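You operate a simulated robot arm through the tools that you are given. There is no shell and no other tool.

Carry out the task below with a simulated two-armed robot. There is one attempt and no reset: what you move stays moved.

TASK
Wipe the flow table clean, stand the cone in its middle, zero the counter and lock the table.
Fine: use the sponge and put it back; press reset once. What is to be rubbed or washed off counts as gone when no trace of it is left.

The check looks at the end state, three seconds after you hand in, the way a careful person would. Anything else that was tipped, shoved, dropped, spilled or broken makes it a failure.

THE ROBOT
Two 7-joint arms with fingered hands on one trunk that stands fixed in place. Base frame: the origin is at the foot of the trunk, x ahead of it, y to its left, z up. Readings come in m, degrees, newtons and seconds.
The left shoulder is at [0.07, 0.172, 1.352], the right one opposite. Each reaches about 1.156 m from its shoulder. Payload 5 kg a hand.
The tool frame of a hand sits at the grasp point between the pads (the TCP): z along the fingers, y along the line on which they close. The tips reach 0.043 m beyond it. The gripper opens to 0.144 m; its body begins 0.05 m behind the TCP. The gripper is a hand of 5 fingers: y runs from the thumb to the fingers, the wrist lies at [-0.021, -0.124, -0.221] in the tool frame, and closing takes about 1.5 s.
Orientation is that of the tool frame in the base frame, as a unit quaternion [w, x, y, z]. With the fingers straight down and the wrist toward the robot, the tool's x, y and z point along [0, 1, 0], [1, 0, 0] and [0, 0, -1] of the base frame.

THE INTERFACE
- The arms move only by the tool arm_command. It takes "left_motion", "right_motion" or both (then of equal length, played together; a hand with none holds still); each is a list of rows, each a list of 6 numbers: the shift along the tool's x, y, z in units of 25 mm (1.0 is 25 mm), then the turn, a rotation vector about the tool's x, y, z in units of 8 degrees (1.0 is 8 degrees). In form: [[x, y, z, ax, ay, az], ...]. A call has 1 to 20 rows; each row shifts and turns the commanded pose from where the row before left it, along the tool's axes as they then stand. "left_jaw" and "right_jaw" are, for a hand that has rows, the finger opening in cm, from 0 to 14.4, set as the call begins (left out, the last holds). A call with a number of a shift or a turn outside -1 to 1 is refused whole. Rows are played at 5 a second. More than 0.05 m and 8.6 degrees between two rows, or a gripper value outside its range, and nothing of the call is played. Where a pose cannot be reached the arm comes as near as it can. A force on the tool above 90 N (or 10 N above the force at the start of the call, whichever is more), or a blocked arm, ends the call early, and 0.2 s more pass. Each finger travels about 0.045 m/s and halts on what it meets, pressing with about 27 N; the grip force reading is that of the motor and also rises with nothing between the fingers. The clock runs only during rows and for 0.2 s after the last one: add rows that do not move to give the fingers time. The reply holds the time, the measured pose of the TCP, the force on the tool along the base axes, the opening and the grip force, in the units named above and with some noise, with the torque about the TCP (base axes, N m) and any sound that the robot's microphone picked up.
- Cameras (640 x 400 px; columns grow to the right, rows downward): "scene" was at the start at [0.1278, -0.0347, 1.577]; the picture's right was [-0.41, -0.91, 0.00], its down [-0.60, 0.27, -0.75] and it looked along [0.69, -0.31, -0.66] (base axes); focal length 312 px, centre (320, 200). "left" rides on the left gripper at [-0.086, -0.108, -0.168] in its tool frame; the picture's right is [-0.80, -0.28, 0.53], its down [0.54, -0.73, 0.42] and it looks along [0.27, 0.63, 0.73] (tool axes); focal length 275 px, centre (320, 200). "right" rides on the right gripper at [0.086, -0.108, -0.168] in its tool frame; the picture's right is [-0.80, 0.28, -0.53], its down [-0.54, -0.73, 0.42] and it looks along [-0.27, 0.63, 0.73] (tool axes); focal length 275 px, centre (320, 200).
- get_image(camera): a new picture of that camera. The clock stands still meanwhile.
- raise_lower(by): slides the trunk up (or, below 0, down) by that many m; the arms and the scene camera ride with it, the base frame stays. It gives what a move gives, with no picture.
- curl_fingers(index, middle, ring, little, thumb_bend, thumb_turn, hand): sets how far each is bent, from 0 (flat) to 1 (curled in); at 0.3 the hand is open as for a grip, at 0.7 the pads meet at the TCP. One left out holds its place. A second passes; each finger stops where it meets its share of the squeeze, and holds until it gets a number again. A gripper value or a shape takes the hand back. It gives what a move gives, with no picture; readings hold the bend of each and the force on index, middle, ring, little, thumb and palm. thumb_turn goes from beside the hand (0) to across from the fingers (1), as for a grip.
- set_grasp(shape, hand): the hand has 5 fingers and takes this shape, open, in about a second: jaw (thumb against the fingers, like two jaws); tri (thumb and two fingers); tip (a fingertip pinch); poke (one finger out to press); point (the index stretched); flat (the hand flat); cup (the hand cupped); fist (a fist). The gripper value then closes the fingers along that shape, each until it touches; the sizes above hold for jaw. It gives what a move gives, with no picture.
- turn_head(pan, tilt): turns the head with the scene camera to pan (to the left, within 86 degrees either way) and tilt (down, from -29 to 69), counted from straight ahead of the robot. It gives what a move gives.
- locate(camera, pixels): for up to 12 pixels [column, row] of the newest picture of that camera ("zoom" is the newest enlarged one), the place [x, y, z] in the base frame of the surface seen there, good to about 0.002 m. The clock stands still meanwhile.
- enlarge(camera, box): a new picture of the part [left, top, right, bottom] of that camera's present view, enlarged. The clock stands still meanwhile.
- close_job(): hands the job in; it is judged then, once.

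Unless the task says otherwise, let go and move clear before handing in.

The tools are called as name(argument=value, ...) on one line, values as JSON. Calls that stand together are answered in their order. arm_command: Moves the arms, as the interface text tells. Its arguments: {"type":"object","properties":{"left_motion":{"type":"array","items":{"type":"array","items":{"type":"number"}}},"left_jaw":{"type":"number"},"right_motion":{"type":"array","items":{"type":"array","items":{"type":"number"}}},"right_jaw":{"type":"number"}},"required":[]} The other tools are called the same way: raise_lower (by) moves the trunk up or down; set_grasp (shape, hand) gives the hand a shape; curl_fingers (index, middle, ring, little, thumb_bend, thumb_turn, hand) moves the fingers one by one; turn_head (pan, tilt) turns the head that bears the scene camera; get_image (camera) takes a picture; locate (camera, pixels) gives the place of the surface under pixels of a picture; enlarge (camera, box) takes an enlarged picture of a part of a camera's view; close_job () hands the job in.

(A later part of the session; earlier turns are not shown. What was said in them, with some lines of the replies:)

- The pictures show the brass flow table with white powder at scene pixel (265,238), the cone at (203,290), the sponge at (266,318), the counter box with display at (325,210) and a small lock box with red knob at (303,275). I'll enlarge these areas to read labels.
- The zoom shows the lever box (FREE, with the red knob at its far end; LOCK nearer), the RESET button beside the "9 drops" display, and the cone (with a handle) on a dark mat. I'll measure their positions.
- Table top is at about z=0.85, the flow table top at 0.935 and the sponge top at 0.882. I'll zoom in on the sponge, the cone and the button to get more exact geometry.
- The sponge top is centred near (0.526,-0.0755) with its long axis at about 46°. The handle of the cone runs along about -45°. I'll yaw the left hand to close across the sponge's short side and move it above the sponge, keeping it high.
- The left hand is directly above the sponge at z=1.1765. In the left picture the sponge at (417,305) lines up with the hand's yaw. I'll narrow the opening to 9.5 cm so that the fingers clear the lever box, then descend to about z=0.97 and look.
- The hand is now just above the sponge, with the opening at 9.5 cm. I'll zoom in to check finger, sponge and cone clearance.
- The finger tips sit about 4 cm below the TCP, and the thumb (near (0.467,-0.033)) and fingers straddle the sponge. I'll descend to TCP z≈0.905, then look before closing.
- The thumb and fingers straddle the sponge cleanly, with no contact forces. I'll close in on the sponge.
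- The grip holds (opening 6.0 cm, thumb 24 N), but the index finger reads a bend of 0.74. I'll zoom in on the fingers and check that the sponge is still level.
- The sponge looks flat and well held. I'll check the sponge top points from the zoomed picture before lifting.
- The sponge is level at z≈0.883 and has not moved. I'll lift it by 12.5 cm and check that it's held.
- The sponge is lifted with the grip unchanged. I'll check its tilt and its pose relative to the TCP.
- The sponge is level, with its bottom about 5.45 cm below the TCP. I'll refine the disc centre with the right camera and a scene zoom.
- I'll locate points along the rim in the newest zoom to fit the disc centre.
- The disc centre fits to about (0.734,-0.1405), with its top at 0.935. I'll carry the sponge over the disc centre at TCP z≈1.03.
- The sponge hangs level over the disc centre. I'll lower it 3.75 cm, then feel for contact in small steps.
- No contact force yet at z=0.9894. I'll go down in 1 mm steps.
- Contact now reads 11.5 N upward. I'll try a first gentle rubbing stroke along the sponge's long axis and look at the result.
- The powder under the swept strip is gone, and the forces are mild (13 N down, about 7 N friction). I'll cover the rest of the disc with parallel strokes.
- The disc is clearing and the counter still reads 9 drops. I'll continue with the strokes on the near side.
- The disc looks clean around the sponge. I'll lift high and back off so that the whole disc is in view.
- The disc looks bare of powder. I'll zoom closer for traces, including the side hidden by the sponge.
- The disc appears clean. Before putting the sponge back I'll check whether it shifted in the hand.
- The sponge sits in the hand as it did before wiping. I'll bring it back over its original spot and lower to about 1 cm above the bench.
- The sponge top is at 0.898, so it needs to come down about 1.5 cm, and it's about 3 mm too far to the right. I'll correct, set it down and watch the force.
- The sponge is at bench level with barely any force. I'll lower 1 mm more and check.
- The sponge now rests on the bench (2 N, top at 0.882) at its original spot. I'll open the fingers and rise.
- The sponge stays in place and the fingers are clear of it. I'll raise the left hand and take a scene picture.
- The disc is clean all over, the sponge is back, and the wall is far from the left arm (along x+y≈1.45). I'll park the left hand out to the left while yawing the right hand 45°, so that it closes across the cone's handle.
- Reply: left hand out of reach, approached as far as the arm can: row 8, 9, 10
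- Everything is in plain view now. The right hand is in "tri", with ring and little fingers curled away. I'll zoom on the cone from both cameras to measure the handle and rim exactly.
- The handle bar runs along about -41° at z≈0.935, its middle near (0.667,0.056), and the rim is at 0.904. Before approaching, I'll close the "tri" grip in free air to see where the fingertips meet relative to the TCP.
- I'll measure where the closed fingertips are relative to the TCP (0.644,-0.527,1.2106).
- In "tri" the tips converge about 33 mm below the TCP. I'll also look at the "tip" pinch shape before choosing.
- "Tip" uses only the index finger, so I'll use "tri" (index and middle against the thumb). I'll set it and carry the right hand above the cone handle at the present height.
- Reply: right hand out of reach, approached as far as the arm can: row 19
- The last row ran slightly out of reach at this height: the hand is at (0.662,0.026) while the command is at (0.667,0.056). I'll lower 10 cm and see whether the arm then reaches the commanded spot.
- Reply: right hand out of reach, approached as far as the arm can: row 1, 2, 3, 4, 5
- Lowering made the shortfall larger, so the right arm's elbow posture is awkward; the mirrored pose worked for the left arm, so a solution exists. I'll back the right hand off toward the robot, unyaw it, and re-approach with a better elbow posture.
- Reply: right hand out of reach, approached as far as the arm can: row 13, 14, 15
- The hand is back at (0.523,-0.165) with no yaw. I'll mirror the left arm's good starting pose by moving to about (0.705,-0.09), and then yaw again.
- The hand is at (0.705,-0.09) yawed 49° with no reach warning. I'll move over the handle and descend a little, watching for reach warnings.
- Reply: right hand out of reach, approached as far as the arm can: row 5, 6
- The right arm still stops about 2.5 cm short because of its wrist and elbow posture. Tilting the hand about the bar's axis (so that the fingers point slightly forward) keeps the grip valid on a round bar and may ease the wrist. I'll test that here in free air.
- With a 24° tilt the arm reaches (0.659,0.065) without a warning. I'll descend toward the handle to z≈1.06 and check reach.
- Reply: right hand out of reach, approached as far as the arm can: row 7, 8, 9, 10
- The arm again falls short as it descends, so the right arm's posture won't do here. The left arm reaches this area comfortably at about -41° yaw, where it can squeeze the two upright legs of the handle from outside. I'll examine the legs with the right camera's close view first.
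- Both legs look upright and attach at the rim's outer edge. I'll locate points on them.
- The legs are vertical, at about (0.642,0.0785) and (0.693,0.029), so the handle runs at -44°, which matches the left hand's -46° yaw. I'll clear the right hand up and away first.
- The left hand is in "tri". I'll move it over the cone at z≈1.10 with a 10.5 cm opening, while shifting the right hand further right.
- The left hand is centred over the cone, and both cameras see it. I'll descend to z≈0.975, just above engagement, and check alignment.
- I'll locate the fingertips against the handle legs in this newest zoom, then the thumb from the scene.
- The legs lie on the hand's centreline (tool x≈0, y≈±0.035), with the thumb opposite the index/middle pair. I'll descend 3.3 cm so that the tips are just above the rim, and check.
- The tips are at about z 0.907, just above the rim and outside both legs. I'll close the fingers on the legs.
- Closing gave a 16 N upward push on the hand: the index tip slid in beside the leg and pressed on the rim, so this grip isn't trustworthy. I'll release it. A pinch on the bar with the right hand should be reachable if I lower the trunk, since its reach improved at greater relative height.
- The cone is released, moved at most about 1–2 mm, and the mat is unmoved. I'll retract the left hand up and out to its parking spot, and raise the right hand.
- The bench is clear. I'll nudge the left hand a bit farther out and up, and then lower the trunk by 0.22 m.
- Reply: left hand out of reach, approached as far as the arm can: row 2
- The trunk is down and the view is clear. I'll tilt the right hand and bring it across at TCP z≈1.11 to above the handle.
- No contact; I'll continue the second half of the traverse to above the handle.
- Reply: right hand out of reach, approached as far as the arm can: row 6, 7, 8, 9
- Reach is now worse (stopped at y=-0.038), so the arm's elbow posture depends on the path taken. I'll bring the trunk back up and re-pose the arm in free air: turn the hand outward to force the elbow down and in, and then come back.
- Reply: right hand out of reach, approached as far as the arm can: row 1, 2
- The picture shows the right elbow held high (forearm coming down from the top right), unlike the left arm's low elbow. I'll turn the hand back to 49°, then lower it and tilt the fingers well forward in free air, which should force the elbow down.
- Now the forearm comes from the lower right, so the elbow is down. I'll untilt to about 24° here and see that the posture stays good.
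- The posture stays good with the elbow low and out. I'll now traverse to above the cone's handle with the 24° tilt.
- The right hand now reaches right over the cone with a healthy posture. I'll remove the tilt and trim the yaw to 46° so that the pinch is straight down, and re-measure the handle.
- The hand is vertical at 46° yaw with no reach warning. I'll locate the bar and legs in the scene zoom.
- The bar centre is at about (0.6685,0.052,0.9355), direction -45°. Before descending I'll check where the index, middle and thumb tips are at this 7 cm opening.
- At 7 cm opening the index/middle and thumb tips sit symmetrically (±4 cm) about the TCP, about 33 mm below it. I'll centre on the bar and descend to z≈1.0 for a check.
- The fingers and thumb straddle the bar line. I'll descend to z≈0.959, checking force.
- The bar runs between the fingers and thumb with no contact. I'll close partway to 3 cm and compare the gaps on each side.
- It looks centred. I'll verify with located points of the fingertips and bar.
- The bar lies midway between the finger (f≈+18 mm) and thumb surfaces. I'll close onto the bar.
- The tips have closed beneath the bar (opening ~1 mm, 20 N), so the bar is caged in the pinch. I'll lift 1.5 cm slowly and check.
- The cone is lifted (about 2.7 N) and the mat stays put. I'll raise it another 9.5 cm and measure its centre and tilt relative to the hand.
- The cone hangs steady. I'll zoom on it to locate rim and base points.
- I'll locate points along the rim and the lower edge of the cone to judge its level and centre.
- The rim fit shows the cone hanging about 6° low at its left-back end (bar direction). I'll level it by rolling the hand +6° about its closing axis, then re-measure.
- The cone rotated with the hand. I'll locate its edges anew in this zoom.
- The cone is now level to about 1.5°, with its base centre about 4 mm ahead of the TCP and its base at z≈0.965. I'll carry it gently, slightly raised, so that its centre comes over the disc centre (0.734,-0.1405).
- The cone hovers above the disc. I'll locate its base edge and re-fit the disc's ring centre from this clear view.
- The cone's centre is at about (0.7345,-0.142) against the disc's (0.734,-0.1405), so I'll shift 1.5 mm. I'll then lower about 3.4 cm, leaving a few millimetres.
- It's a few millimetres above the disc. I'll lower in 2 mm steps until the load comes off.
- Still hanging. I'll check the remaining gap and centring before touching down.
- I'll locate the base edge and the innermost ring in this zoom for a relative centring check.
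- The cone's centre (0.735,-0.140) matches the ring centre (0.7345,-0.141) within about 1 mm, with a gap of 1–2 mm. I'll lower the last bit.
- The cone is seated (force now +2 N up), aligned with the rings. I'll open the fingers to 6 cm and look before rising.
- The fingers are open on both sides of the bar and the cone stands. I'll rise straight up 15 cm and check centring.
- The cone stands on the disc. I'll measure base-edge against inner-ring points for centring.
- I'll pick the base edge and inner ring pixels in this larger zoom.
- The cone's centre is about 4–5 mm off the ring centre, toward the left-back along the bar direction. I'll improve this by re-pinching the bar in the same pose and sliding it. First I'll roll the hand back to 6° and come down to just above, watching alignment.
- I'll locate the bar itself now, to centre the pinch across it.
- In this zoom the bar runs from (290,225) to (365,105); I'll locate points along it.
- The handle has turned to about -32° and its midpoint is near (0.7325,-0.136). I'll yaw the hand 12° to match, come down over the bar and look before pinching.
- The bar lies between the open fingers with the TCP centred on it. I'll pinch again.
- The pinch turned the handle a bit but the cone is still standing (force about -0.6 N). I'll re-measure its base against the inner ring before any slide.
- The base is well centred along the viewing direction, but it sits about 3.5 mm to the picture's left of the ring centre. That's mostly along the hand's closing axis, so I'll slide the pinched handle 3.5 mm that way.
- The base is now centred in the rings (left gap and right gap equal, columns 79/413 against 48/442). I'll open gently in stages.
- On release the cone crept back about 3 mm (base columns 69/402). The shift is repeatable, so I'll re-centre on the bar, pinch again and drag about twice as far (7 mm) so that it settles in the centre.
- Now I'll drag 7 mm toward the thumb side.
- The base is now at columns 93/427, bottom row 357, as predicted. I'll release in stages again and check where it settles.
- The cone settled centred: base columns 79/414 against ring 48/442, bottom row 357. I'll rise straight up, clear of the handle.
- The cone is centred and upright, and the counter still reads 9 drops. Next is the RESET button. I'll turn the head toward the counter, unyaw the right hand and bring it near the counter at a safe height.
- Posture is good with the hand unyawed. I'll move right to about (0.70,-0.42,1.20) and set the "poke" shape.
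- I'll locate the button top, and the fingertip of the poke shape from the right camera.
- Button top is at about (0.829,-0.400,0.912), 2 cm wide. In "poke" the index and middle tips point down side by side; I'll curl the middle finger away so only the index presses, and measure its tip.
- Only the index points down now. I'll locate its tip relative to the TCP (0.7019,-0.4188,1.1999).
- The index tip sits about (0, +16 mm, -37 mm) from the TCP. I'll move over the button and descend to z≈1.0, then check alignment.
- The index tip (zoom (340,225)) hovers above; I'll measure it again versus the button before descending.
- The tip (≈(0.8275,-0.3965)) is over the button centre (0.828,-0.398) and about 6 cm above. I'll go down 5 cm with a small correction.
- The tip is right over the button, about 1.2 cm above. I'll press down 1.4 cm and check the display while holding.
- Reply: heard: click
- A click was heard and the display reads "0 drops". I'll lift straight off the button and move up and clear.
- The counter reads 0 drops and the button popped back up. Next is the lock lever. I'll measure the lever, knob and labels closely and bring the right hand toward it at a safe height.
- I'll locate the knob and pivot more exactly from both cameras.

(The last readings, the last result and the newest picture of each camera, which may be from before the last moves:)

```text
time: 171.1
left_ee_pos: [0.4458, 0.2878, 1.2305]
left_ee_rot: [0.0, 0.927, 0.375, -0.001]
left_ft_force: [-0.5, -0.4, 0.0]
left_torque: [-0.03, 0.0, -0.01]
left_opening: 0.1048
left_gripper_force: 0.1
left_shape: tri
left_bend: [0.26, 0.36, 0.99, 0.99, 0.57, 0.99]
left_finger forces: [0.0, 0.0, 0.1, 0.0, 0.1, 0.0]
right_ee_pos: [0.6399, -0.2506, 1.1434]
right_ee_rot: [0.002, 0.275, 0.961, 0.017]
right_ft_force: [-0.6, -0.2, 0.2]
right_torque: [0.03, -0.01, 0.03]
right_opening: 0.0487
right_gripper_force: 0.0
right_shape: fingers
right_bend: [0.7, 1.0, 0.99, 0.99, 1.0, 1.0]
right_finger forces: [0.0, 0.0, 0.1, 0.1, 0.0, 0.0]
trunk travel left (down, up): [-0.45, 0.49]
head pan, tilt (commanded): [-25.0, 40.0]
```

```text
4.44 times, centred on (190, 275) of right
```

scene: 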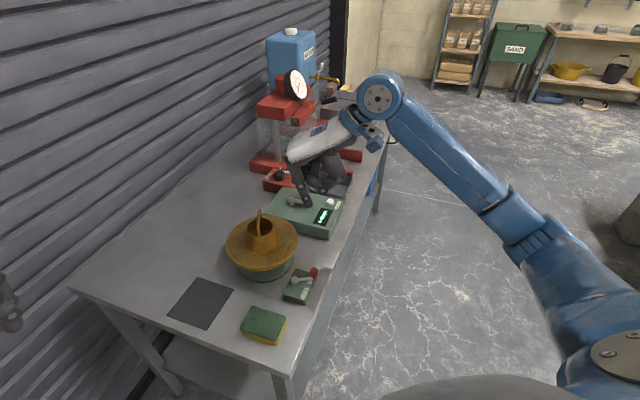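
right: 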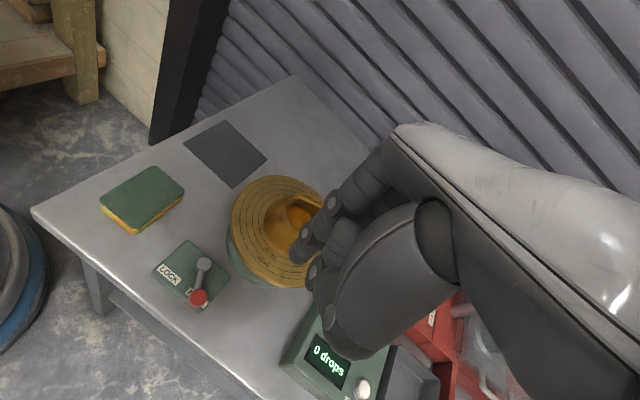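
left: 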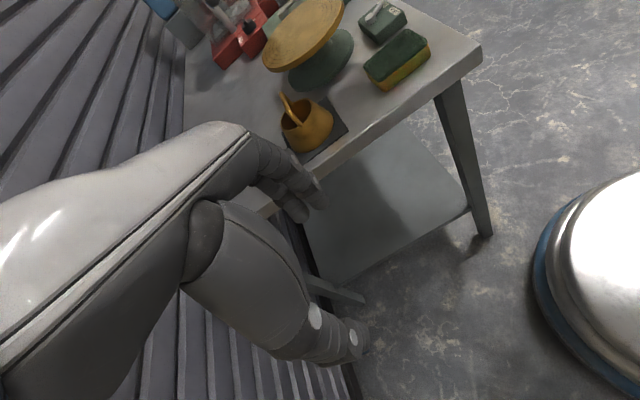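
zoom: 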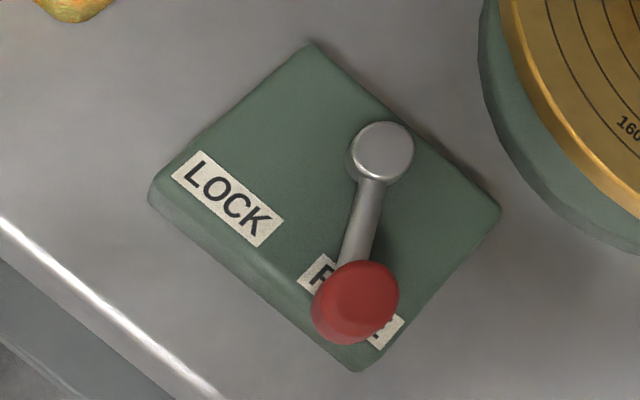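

Knob centre ≈(0.591,-0.233), top 0.9146; pivot ≈(0.608,-0.185); LOCK lies clockwise toward the robot. I'll lower the index finger on the knob's far side (x+), stopping first at z≈1.0 to verify.

arm_command(right_motion=[[0.32, -0.616, 0, 0, 0, 0], [0, 0, 0.95, 0, 0, 0], [0, 0, 0.95, 0, 0, 0], [0, 0, 0.95, 0, 0, 0], [0, 0, 0.95, 0, 0, 0], [0, 0, 0.95, 0, 0, 0], [0, 0, 0.95, 0, 0, 0], [0, 0, 0, 0, 0, 0]])

get_image(camera="scene")

enlarge(camera="scene", box=[265, 200, 365, 300])

get_image(camera="right")

```text
time: 172.9
left_ee_pos: [0.4431, 0.2889, 1.2299]
left_ee_rot: [-0.001, 0.927, 0.375, -0.001]
left_ft_force: [0.2, 0.3, 1.2]
left_torque: [-0.04, 0.02, 0.02]
left_opening: 0.1046
left_gripper_force: 0.1
left_shape: tri
left_bend: [0.26, 0.36, 0.99, 0.99, 0.57, 0.99]
left_finger forces: [0.0, 0.0, 0.0, 0.0, 0.0, 0.1]
right_ee_pos: [0.6271, -0.2552, 1.0014]
right_ee_rot: [0.002, 0.277, 0.961, 0.017]
right_ft_force: [-0.5, -0.4, 0.5]
right_torque: [0.01, 0.02, 0.01]
right_opening: 0.0489
right_gripper_force: 0.1
right_shape: fingers
right_bend: [0.7, 1.0, 0.99, 0.99, 1.0, 1.0]
right_finger forces: [0.0, 0.1, 0.0, 0.1, 0.0, 0.0]
trunk travel left (down, up): [-0.45, 0.49]
head pan, tilt (commanded): [-25.0, 40.0]
```

```text
taken
```

scene: 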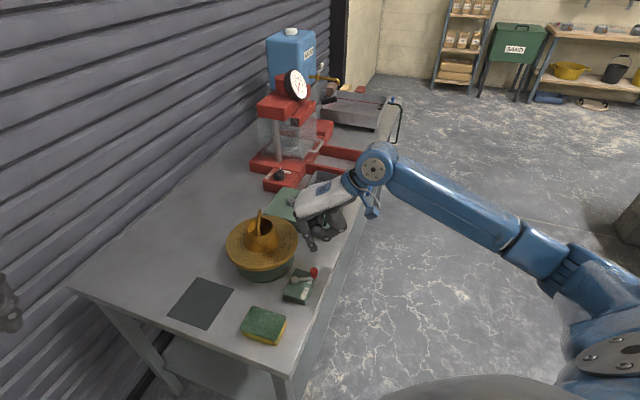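

```text
4.00 times, centred on (315, 250) of scene
```

zoom: 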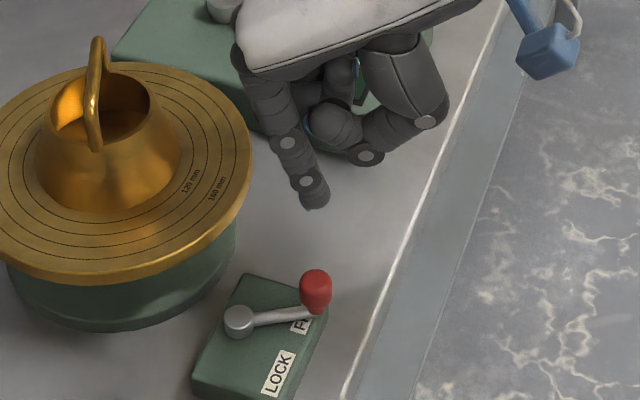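

```text
taken
```

right: 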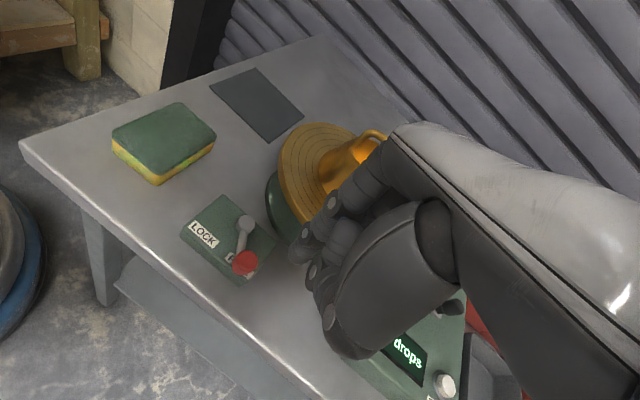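

I'll measure the index tip here before lowering further.

locate(camera="zoom", pixels=[[316, 200], [306, 200], [326, 198], [316, 188], [365, 157], [425, 122], [335, 130]])

enlarge(camera="right", box=[200, 180, 380, 320])

locate(camera="zoom", pixels=[[335, 270], [325, 255], [350, 260], [330, 290], [345, 290], [400, 310], [160, 290]])

```text
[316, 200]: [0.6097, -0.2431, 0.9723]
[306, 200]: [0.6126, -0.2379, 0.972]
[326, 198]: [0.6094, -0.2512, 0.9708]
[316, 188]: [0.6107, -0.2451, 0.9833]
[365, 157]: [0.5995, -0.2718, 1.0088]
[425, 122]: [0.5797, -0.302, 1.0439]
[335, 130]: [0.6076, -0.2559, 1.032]
```

```text
2.86 times, centred on (290, 250) of right
```

zoom: 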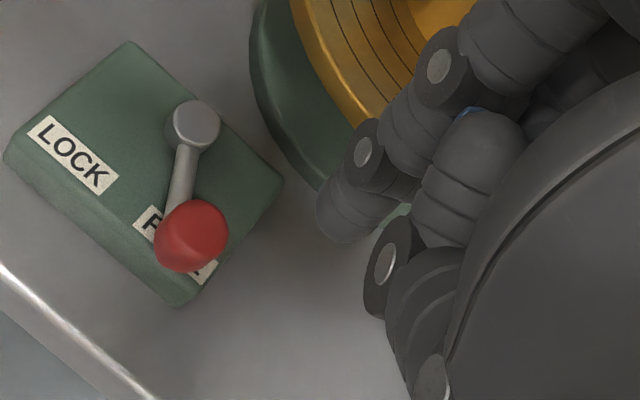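

```text
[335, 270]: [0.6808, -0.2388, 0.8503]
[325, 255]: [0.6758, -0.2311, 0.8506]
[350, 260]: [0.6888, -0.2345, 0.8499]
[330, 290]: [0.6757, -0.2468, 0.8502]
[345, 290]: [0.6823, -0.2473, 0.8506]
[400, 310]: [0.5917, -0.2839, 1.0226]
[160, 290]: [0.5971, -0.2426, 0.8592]
```

The tip centre is at about (0.6155,-0.2455), about 1 cm clear of the knob's far side. I'll descend to TCP z≈0.927.

arm_command(right_motion=[[0, 0, 0.8, 0, 0, 0], [0, 0, 0.8, 0, 0, 0], [0, 0, 0.8, 0, 0, 0], [0, 0, 0.57, 0, 0, 0], [0, 0, 0, 0, 0, 0]])

enlarge(camera="scene", box=[270, 230, 350, 310])

enlarge(camera="right", box=[200, 180, 380, 320])

```text
time: 174.1
left_ee_pos: [0.4449, 0.2893, 1.2305]
left_ee_rot: [0.0, 0.927, 0.376, -0.002]
left_ft_force: [-0.3, 0.3, 0.6]
left_torque: [0.01, 0.02, 0.02]
left_opening: 0.1048
left_gripper_force: 0.2
left_shape: tri
left_bend: [0.26, 0.36, 0.99, 0.99, 0.57, 0.99]
left_finger forces: [0.1, 0.1, 0.1, 0.0, 0.0, 0.0]
right_ee_pos: [0.629, -0.2527, 0.9248]
right_ee_rot: [0.003, 0.277, 0.961, 0.017]
right_ft_force: [-0.1, 0.2, -0.8]
right_torque: [0.03, 0.02, 0.05]
right_opening: 0.0488
right_gripper_force: 0.0
right_shape: fingers
right_bend: [0.7, 1.0, 0.99, 0.99, 1.0, 1.0]
right_finger forces: [0.0, 0.0, 0.0, 0.0, 0.0, 0.0]
trunk travel left (down, up): [-0.45, 0.49]
head pan, tilt (commanded): [-25.0, 40.0]
```

```text
5.00 times, centred on (310, 270) of scene
```

zoom: 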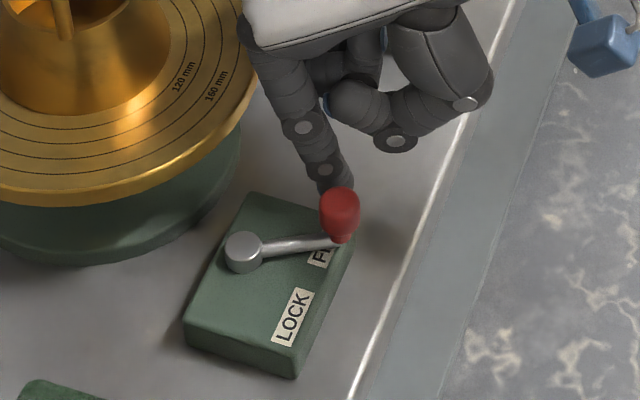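

```text
2.86 times, centred on (290, 250) of right
```

zoom: 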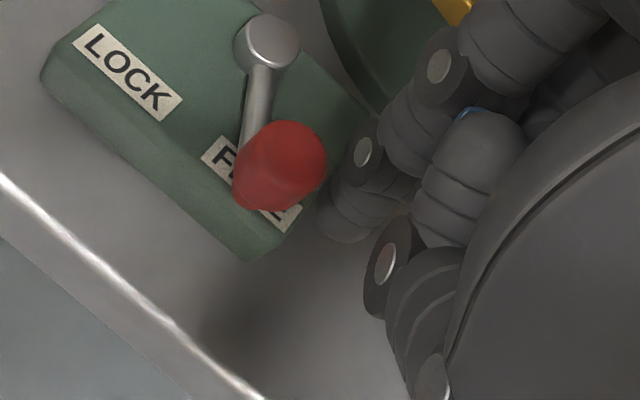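

The fingertip stands behind the knob. I'll push along the lever's arc, first about 20° of it, and check.

arm_command(right_motion=[[0.206, -0.025, 0, 0, 0, 0], [0.206, -0.026, 0, 0, 0, 0], [0.355, -0.171, 0, 0, 0, 0], [0.364, -0.097, 0, 0, 0, 0]])

enlarge(camera="scene", box=[270, 230, 350, 310])

enlarge(camera="right", box=[200, 180, 380, 320])

```text
time: 175.1
left_ee_pos: [0.4436, 0.2897, 1.2312]
left_ee_rot: [0.0, 0.927, 0.375, -0.001]
left_ft_force: [-1.7, -1.4, -0.1]
left_torque: [-0.02, -0.02, 0.0]
left_opening: 0.1046
left_gripper_force: 0.1
left_shape: tri
left_bend: [0.26, 0.36, 0.99, 0.99, 0.57, 0.99]
left_finger forces: [0.0, 0.0, 0.1, 0.0, 0.0, 0.0]
right_ee_pos: [0.6014, -0.2417, 0.9269]
right_ee_rot: [0.002, 0.278, 0.961, 0.018]
right_ft_force: [0.3, -0.4, -0.6]
right_torque: [-0.02, 0.02, 0.0]
right_opening: 0.0488
right_gripper_force: 0.4
right_shape: fingers
right_bend: [0.7, 1.0, 0.99, 0.99, 1.0, 1.0]
right_finger forces: [0.2, 0.0, 0.0, 0.0, 0.1, 0.1]
trunk travel left (down, up): [-0.45, 0.49]
head pan, tilt (commanded): [-25.0, 40.0]
```

```text
5.00 times, centred on (310, 270) of scene
```

zoom: 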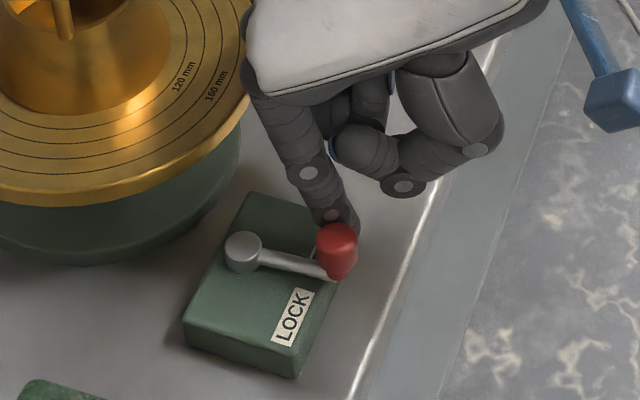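

```text
2.86 times, centred on (290, 250) of right
```

zoom: 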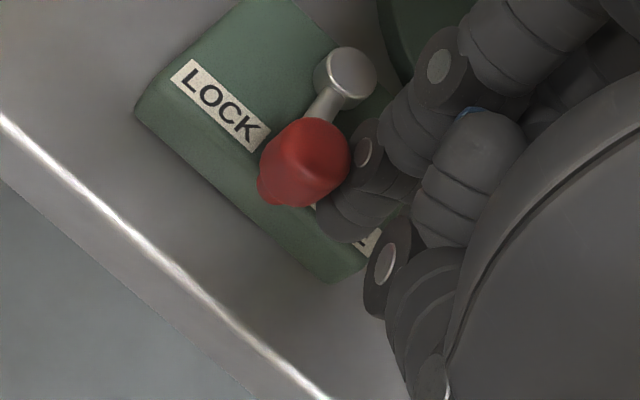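

The lever is moving freely toward LOCK. I'll continue along the arc.

arm_command(right_motion=[[0.373, -0.031, 0, 0, 0, 0], [0.373, 0.03, 0, 0, 0, 0], [0.36, 0.097, 0, 0, 0, 0]])

enlarge(camera="scene", box=[270, 230, 350, 310])

enlarge(camera="right", box=[200, 180, 380, 320])

```text
time: 175.9
left_ee_pos: [0.4437, 0.2896, 1.2299]
left_ee_rot: [0.0, 0.927, 0.375, -0.002]
left_ft_force: [-0.1, -0.1, -0.1]
left_torque: [0.01, -0.01, -0.01]
left_opening: 0.1049
left_gripper_force: 0.1
left_shape: tri
left_bend: [0.26, 0.36, 0.99, 0.99, 0.57, 0.99]
left_finger forces: [0.0, 0.1, 0.1, 0.1, 0.0, 0.0]
right_ee_pos: [0.5781, -0.2277, 0.9266]
right_ee_rot: [0.003, 0.277, 0.961, 0.017]
right_ft_force: [-0.9, -0.3, 0.2]
right_torque: [0.02, 0.0, 0.01]
right_opening: 0.0485
right_gripper_force: 0.1
right_shape: fingers
right_bend: [0.7, 1.0, 0.99, 0.99, 1.0, 1.0]
right_finger forces: [0.0, 0.0, 0.1, 0.0, 0.0, 0.1]
trunk travel left (down, up): [-0.45, 0.49]
head pan, tilt (commanded): [-25.0, 40.0]
```

```text
5.00 times, centred on (310, 270) of scene
```

zoom: 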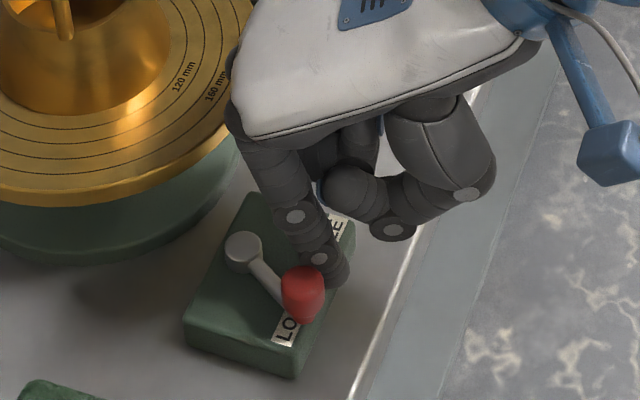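

```text
2.86 times, centred on (290, 250) of right
```

zoom: 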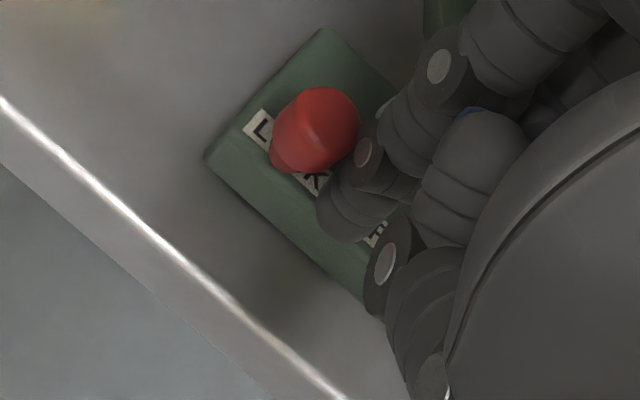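

The lever is now over the LOCK label. I'll push on slowly to find the stop.

arm_command(right_motion=[[0.166, 0.077, 0, 0, 0, 0], [0.167, 0.077, 0, 0, 0, 0], [0, 0, 0, 0, 0, 0]])

enlarge(camera="scene", box=[270, 230, 350, 310])

enlarge(camera="right", box=[200, 180, 380, 320])

```text
time: 176.7
left_ee_pos: [0.4454, 0.2873, 1.2302]
left_ee_rot: [0.001, 0.927, 0.374, -0.002]
left_ft_force: [0.3, 0.5, 0.4]
left_torque: [0.0, 0.01, -0.01]
left_opening: 0.1048
left_gripper_force: 0.0
left_shape: tri
left_bend: [0.26, 0.36, 0.99, 0.99, 0.57, 0.99]
left_finger forces: [0.0, 0.0, 0.0, 0.0, 0.1, 0.0]
right_ee_pos: [0.576, -0.2216, 0.9272]
right_ee_rot: [0.003, 0.278, 0.96, 0.018]
right_ft_force: [14.7, -11.2, 10.9]
right_torque: [0.02, -0.1, -0.12]
right_opening: 0.0456
right_gripper_force: 9.9
right_shape: fingers
right_bend: [0.7, 1.0, 0.99, 0.99, 1.0, 1.0]
right_finger forces: [19.9, 0.0, 0.0, 0.0, 0.0, 0.0]
trunk travel left (down, up): [-0.45, 0.49]
head pan, tilt (commanded): [-25.0, 40.0]
```

```text
5.00 times, centred on (310, 270) of scene
```

zoom: 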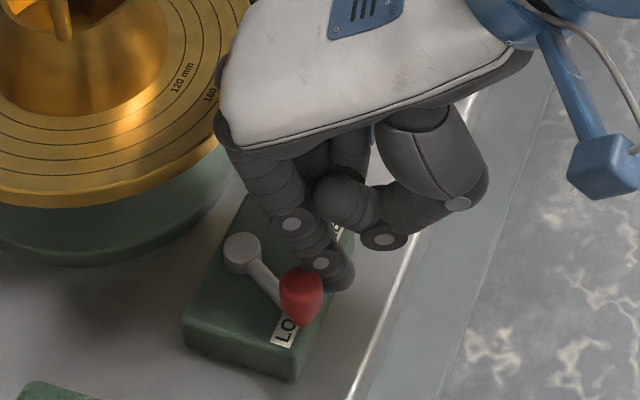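

```text
2.86 times, centred on (290, 250) of right
```

zoom: 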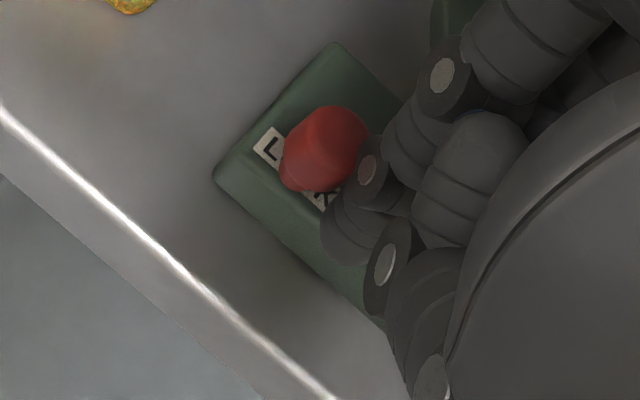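

The force jumped to about 20 N with the knob stopped at the LOCK label, so the lever is at its end stop. I'll back the finger off and lift clear.

arm_command(right_motion=[[-0.2, -0.08, 0, 0, 0, 0], [-0.4, -0.15, 0, 0, 0, 0], [-0.4, -0.2, 0, 0, 0, 0], [0, 0, -0.6, 0, 0, 0], [0, 0, -1, 0, 0, 0], [0, 0, -1, 0, 0, 0], [0, 0, -1, 0, 0, 0], [0, 0, -1, 0, 0, 0], [0, 0, -1, 0, 0, 0], [0, 0, -1, 0, 0, 0], [0, 0, -1, 0, 0, 0]])

get_image(camera="scene")

enlarge(camera="scene", box=[220, 200, 350, 350])

```text
time: 179.1
left_ee_pos: [0.4431, 0.2891, 1.2299]
left_ee_rot: [0.0, 0.927, 0.376, 0.0]
left_ft_force: [0.5, 0.1, -0.2]
left_torque: [0.0, -0.04, 0.0]
left_opening: 0.1049
left_gripper_force: 0.1
left_shape: tri
left_bend: [0.26, 0.36, 0.99, 0.99, 0.57, 0.99]
left_finger forces: [0.0, 0.0, 0.1, 0.0, 0.0, 0.0]
right_ee_pos: [0.5865, -0.2476, 1.1159]
right_ee_rot: [0.002, 0.276, 0.961, 0.016]
right_ft_force: [0.3, -0.7, 0.5]
right_torque: [-0.02, -0.03, 0.01]
right_opening: 0.0485
right_gripper_force: 0.1
right_shape: fingers
right_bend: [0.7, 1.0, 0.99, 0.99, 1.0, 1.0]
right_finger forces: [0.0, 0.1, 0.1, 0.0, 0.1, 0.1]
trunk travel left (down, up): [-0.45, 0.49]
head pan, tilt (commanded): [-25.0, 40.0]
```

```text
taken
```

scene: 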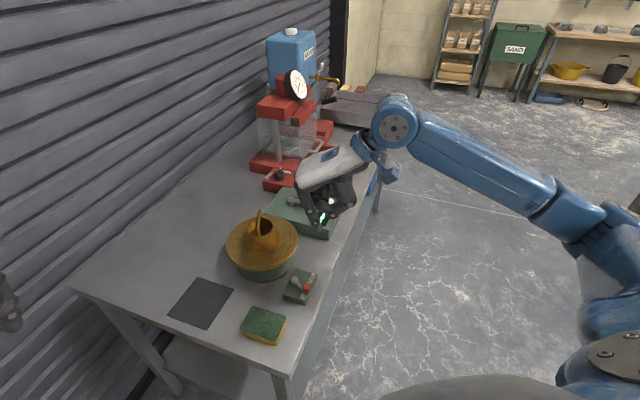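

```text
2.67 times, centred on (285, 275) of scene
```

zoom: 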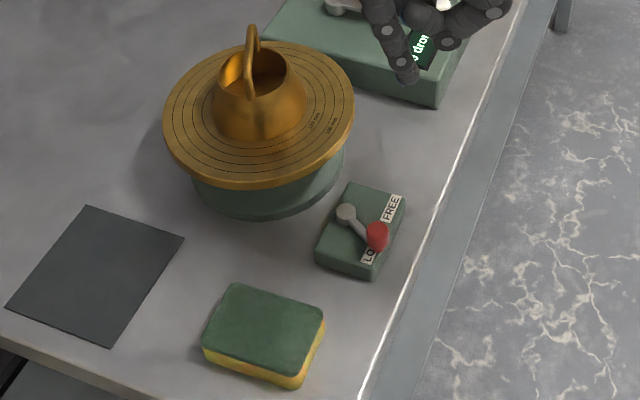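

The lever now lies over LOCK with FREE uncovered. I'll zoom to confirm its end position, and move the right hand well clear.

arm_command(right_motion=[[-0.5, -0.95, -0.4, 0, 0, 0], [-0.5, -0.95, -0.4, 0, 0, 0], [-0.5, -0.95, -0.4, 0, 0, 0], [-0.5, -0.95, -0.4, 0, 0, 0], [-0.5, -0.95, -0.4, 0, 0, 0], [-0.5, -0.95, -0.4, 0, 0, 0], [-0.5, -0.95, 0, 0, 0, 0], [-0.5, -0.95, 0, 0, 0, 0], [0, 0, 0, 0, 0, 0]])

enlarge(camera="scene", box=[275, 255, 335, 310])

locate(camera="zoom", pixels=[[240, 170], [310, 215], [310, 235], [295, 225], [325, 225], [270, 195], [310, 250]])

enlarge(camera="scene", box=[150, 170, 360, 350])

```text
time: 181.1
left_ee_pos: [0.444, 0.2897, 1.2298]
left_ee_rot: [0.0, 0.927, 0.375, -0.001]
left_ft_force: [-0.3, -0.1, 0.4]
left_torque: [-0.02, -0.02, 0.04]
left_opening: 0.1051
left_gripper_force: 0.0
left_shape: tri
left_bend: [0.26, 0.36, 0.99, 0.99, 0.57, 0.99]
left_finger forces: [0.0, 0.0, 0.0, 0.1, 0.0, 0.1]
right_ee_pos: [0.5697, -0.4638, 1.1684]
right_ee_rot: [0.003, 0.277, 0.961, 0.017]
right_ft_force: [0.4, -0.2, 1.0]
right_torque: [-0.05, 0.04, -0.01]
right_opening: 0.0486
right_gripper_force: 0.1
right_shape: fingers
right_bend: [0.7, 1.0, 0.99, 0.99, 1.0, 1.0]
right_finger forces: [0.0, 0.1, 0.0, 0.1, 0.1, 0.0]
trunk travel left (down, up): [-0.45, 0.49]
head pan, tilt (commanded): [-25.0, 40.0]
```

```text
7.27 times, centred on (305, 282) of scene
```

zoom: 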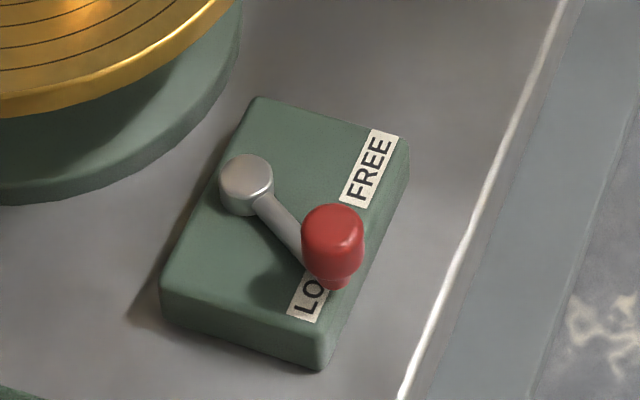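

```text
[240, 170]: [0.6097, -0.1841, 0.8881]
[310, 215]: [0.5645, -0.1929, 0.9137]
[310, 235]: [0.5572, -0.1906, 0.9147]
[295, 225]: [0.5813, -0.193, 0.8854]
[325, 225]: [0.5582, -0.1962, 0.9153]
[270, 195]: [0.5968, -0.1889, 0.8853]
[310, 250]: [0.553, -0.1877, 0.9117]
```

```text
2.22 times, centred on (255, 260) of scene
```

zoom: 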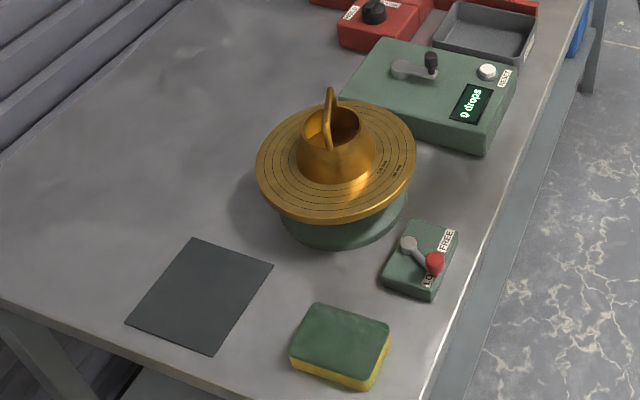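

The knob is at about -170° from the pivot, 60° from FREE, so it's locked. The display reads 0 drops. I'll do final checks on the sponge position, the disc's cleanliness and the display.

enlarge(camera="scene", box=[225, 290, 305, 355])

locate(camera="zoom", pixels=[[130, 235], [225, 130], [470, 220], [370, 370], [300, 250]])

enlarge(camera="scene", box=[215, 200, 310, 285])

enlarge(camera="scene", box=[260, 180, 350, 245])

enlarge(camera="right", box=[0, 0, 320, 250])

```text
6.15 times, centred on (265, 322) of scene
```

zoom: 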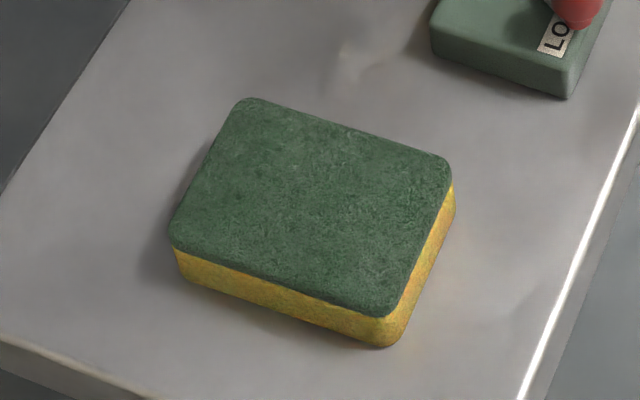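

```text
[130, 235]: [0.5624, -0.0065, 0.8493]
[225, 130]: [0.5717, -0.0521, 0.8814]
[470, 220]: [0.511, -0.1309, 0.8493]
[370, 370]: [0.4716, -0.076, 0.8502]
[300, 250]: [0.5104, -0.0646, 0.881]
```

```text
4.71 times, centred on (262, 242) of scene
```

zoom: 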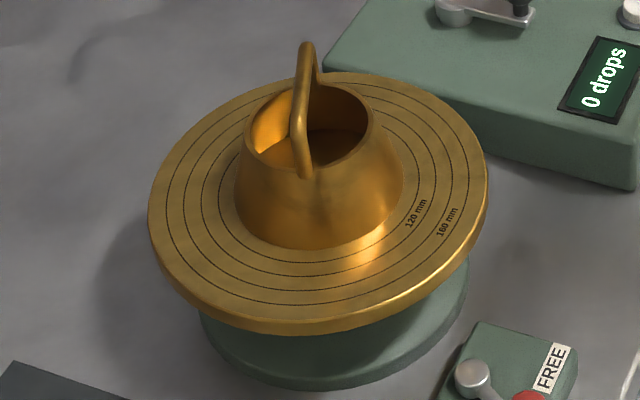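

```text
6.15 times, centred on (305, 212) of scene
```

zoom: 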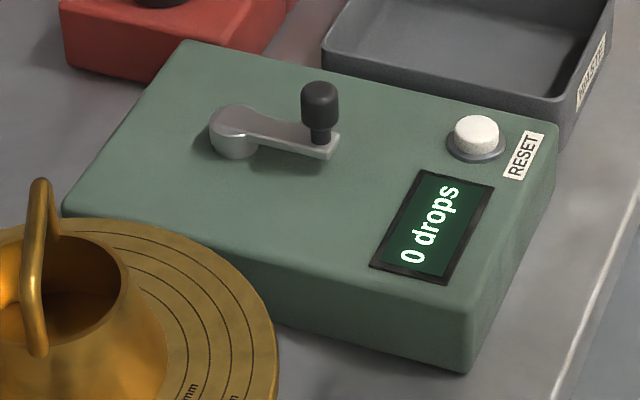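

```text
1.60 times, centred on (160, 125) of right
```

zoom: 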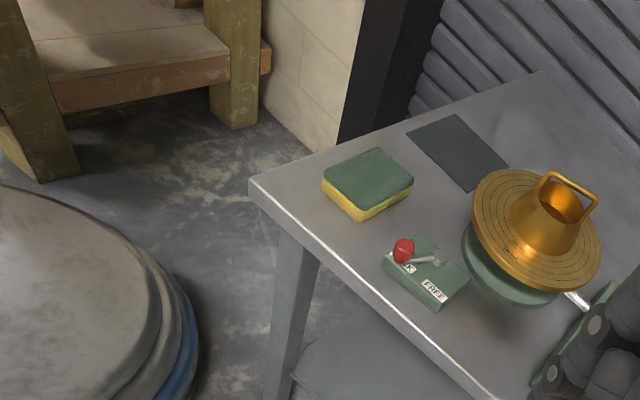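

The display, lever and disc look right. I'll verify the sponge's corner positions against the originals.

enlarge(camera="scene", box=[225, 290, 305, 355])

locate(camera="zoom", pixels=[[178, 232], [244, 104], [445, 172], [378, 306], [310, 200]])

get_image(camera="scene")

```text
6.15 times, centred on (265, 322) of scene
```

zoom: 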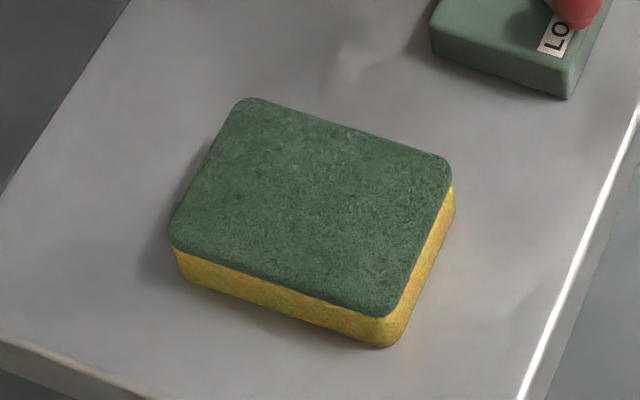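

```text
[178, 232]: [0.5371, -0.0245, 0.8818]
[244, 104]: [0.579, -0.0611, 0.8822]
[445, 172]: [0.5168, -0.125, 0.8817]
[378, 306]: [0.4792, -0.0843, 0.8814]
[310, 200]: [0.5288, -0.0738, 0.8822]
```

```text
taken
```

scene: 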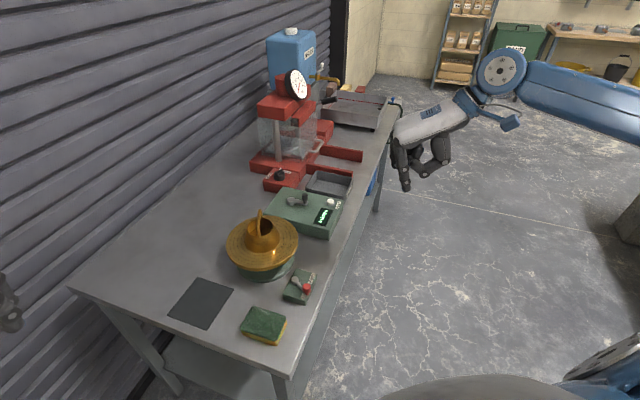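

Everything checks out: the sponge's corners match their original spots within about 3 mm, the disc is bare with the cone upright and centred, the counter shows 0 drops and the lever is at LOCK. Both hands are clear, so I'm handing in.

close_job()

```text
The job is handed in.
```

The job is handed in, and all four parts of the task look done. The result of the check isn't back yet.

- **Flow table:** I wiped it with the sponge, and no powder showed in any of the close-up views afterwards.
- **Sponge:** it is back where it was; its corners match the original positions to within about 3 mm.
- **Cone:** it stands upright on the table, within about 1 mm of the ring centre by my measurement. Its handle now points in a different direction than it did at the start. Centring took three pinches on the handle, because the cone crept about 3 mm each time I let go.
- **Counter:** I pressed RESET once, heard one click, and the display reads 0 drops.
- **Lock:** the lever is at LOCK, pushed until it reached its stop.

Both hands are clear of the table. I saw nothing else moved or knocked over. One early try with the left hand nudged the cone about 2 mm on its mat before I switched to the right.
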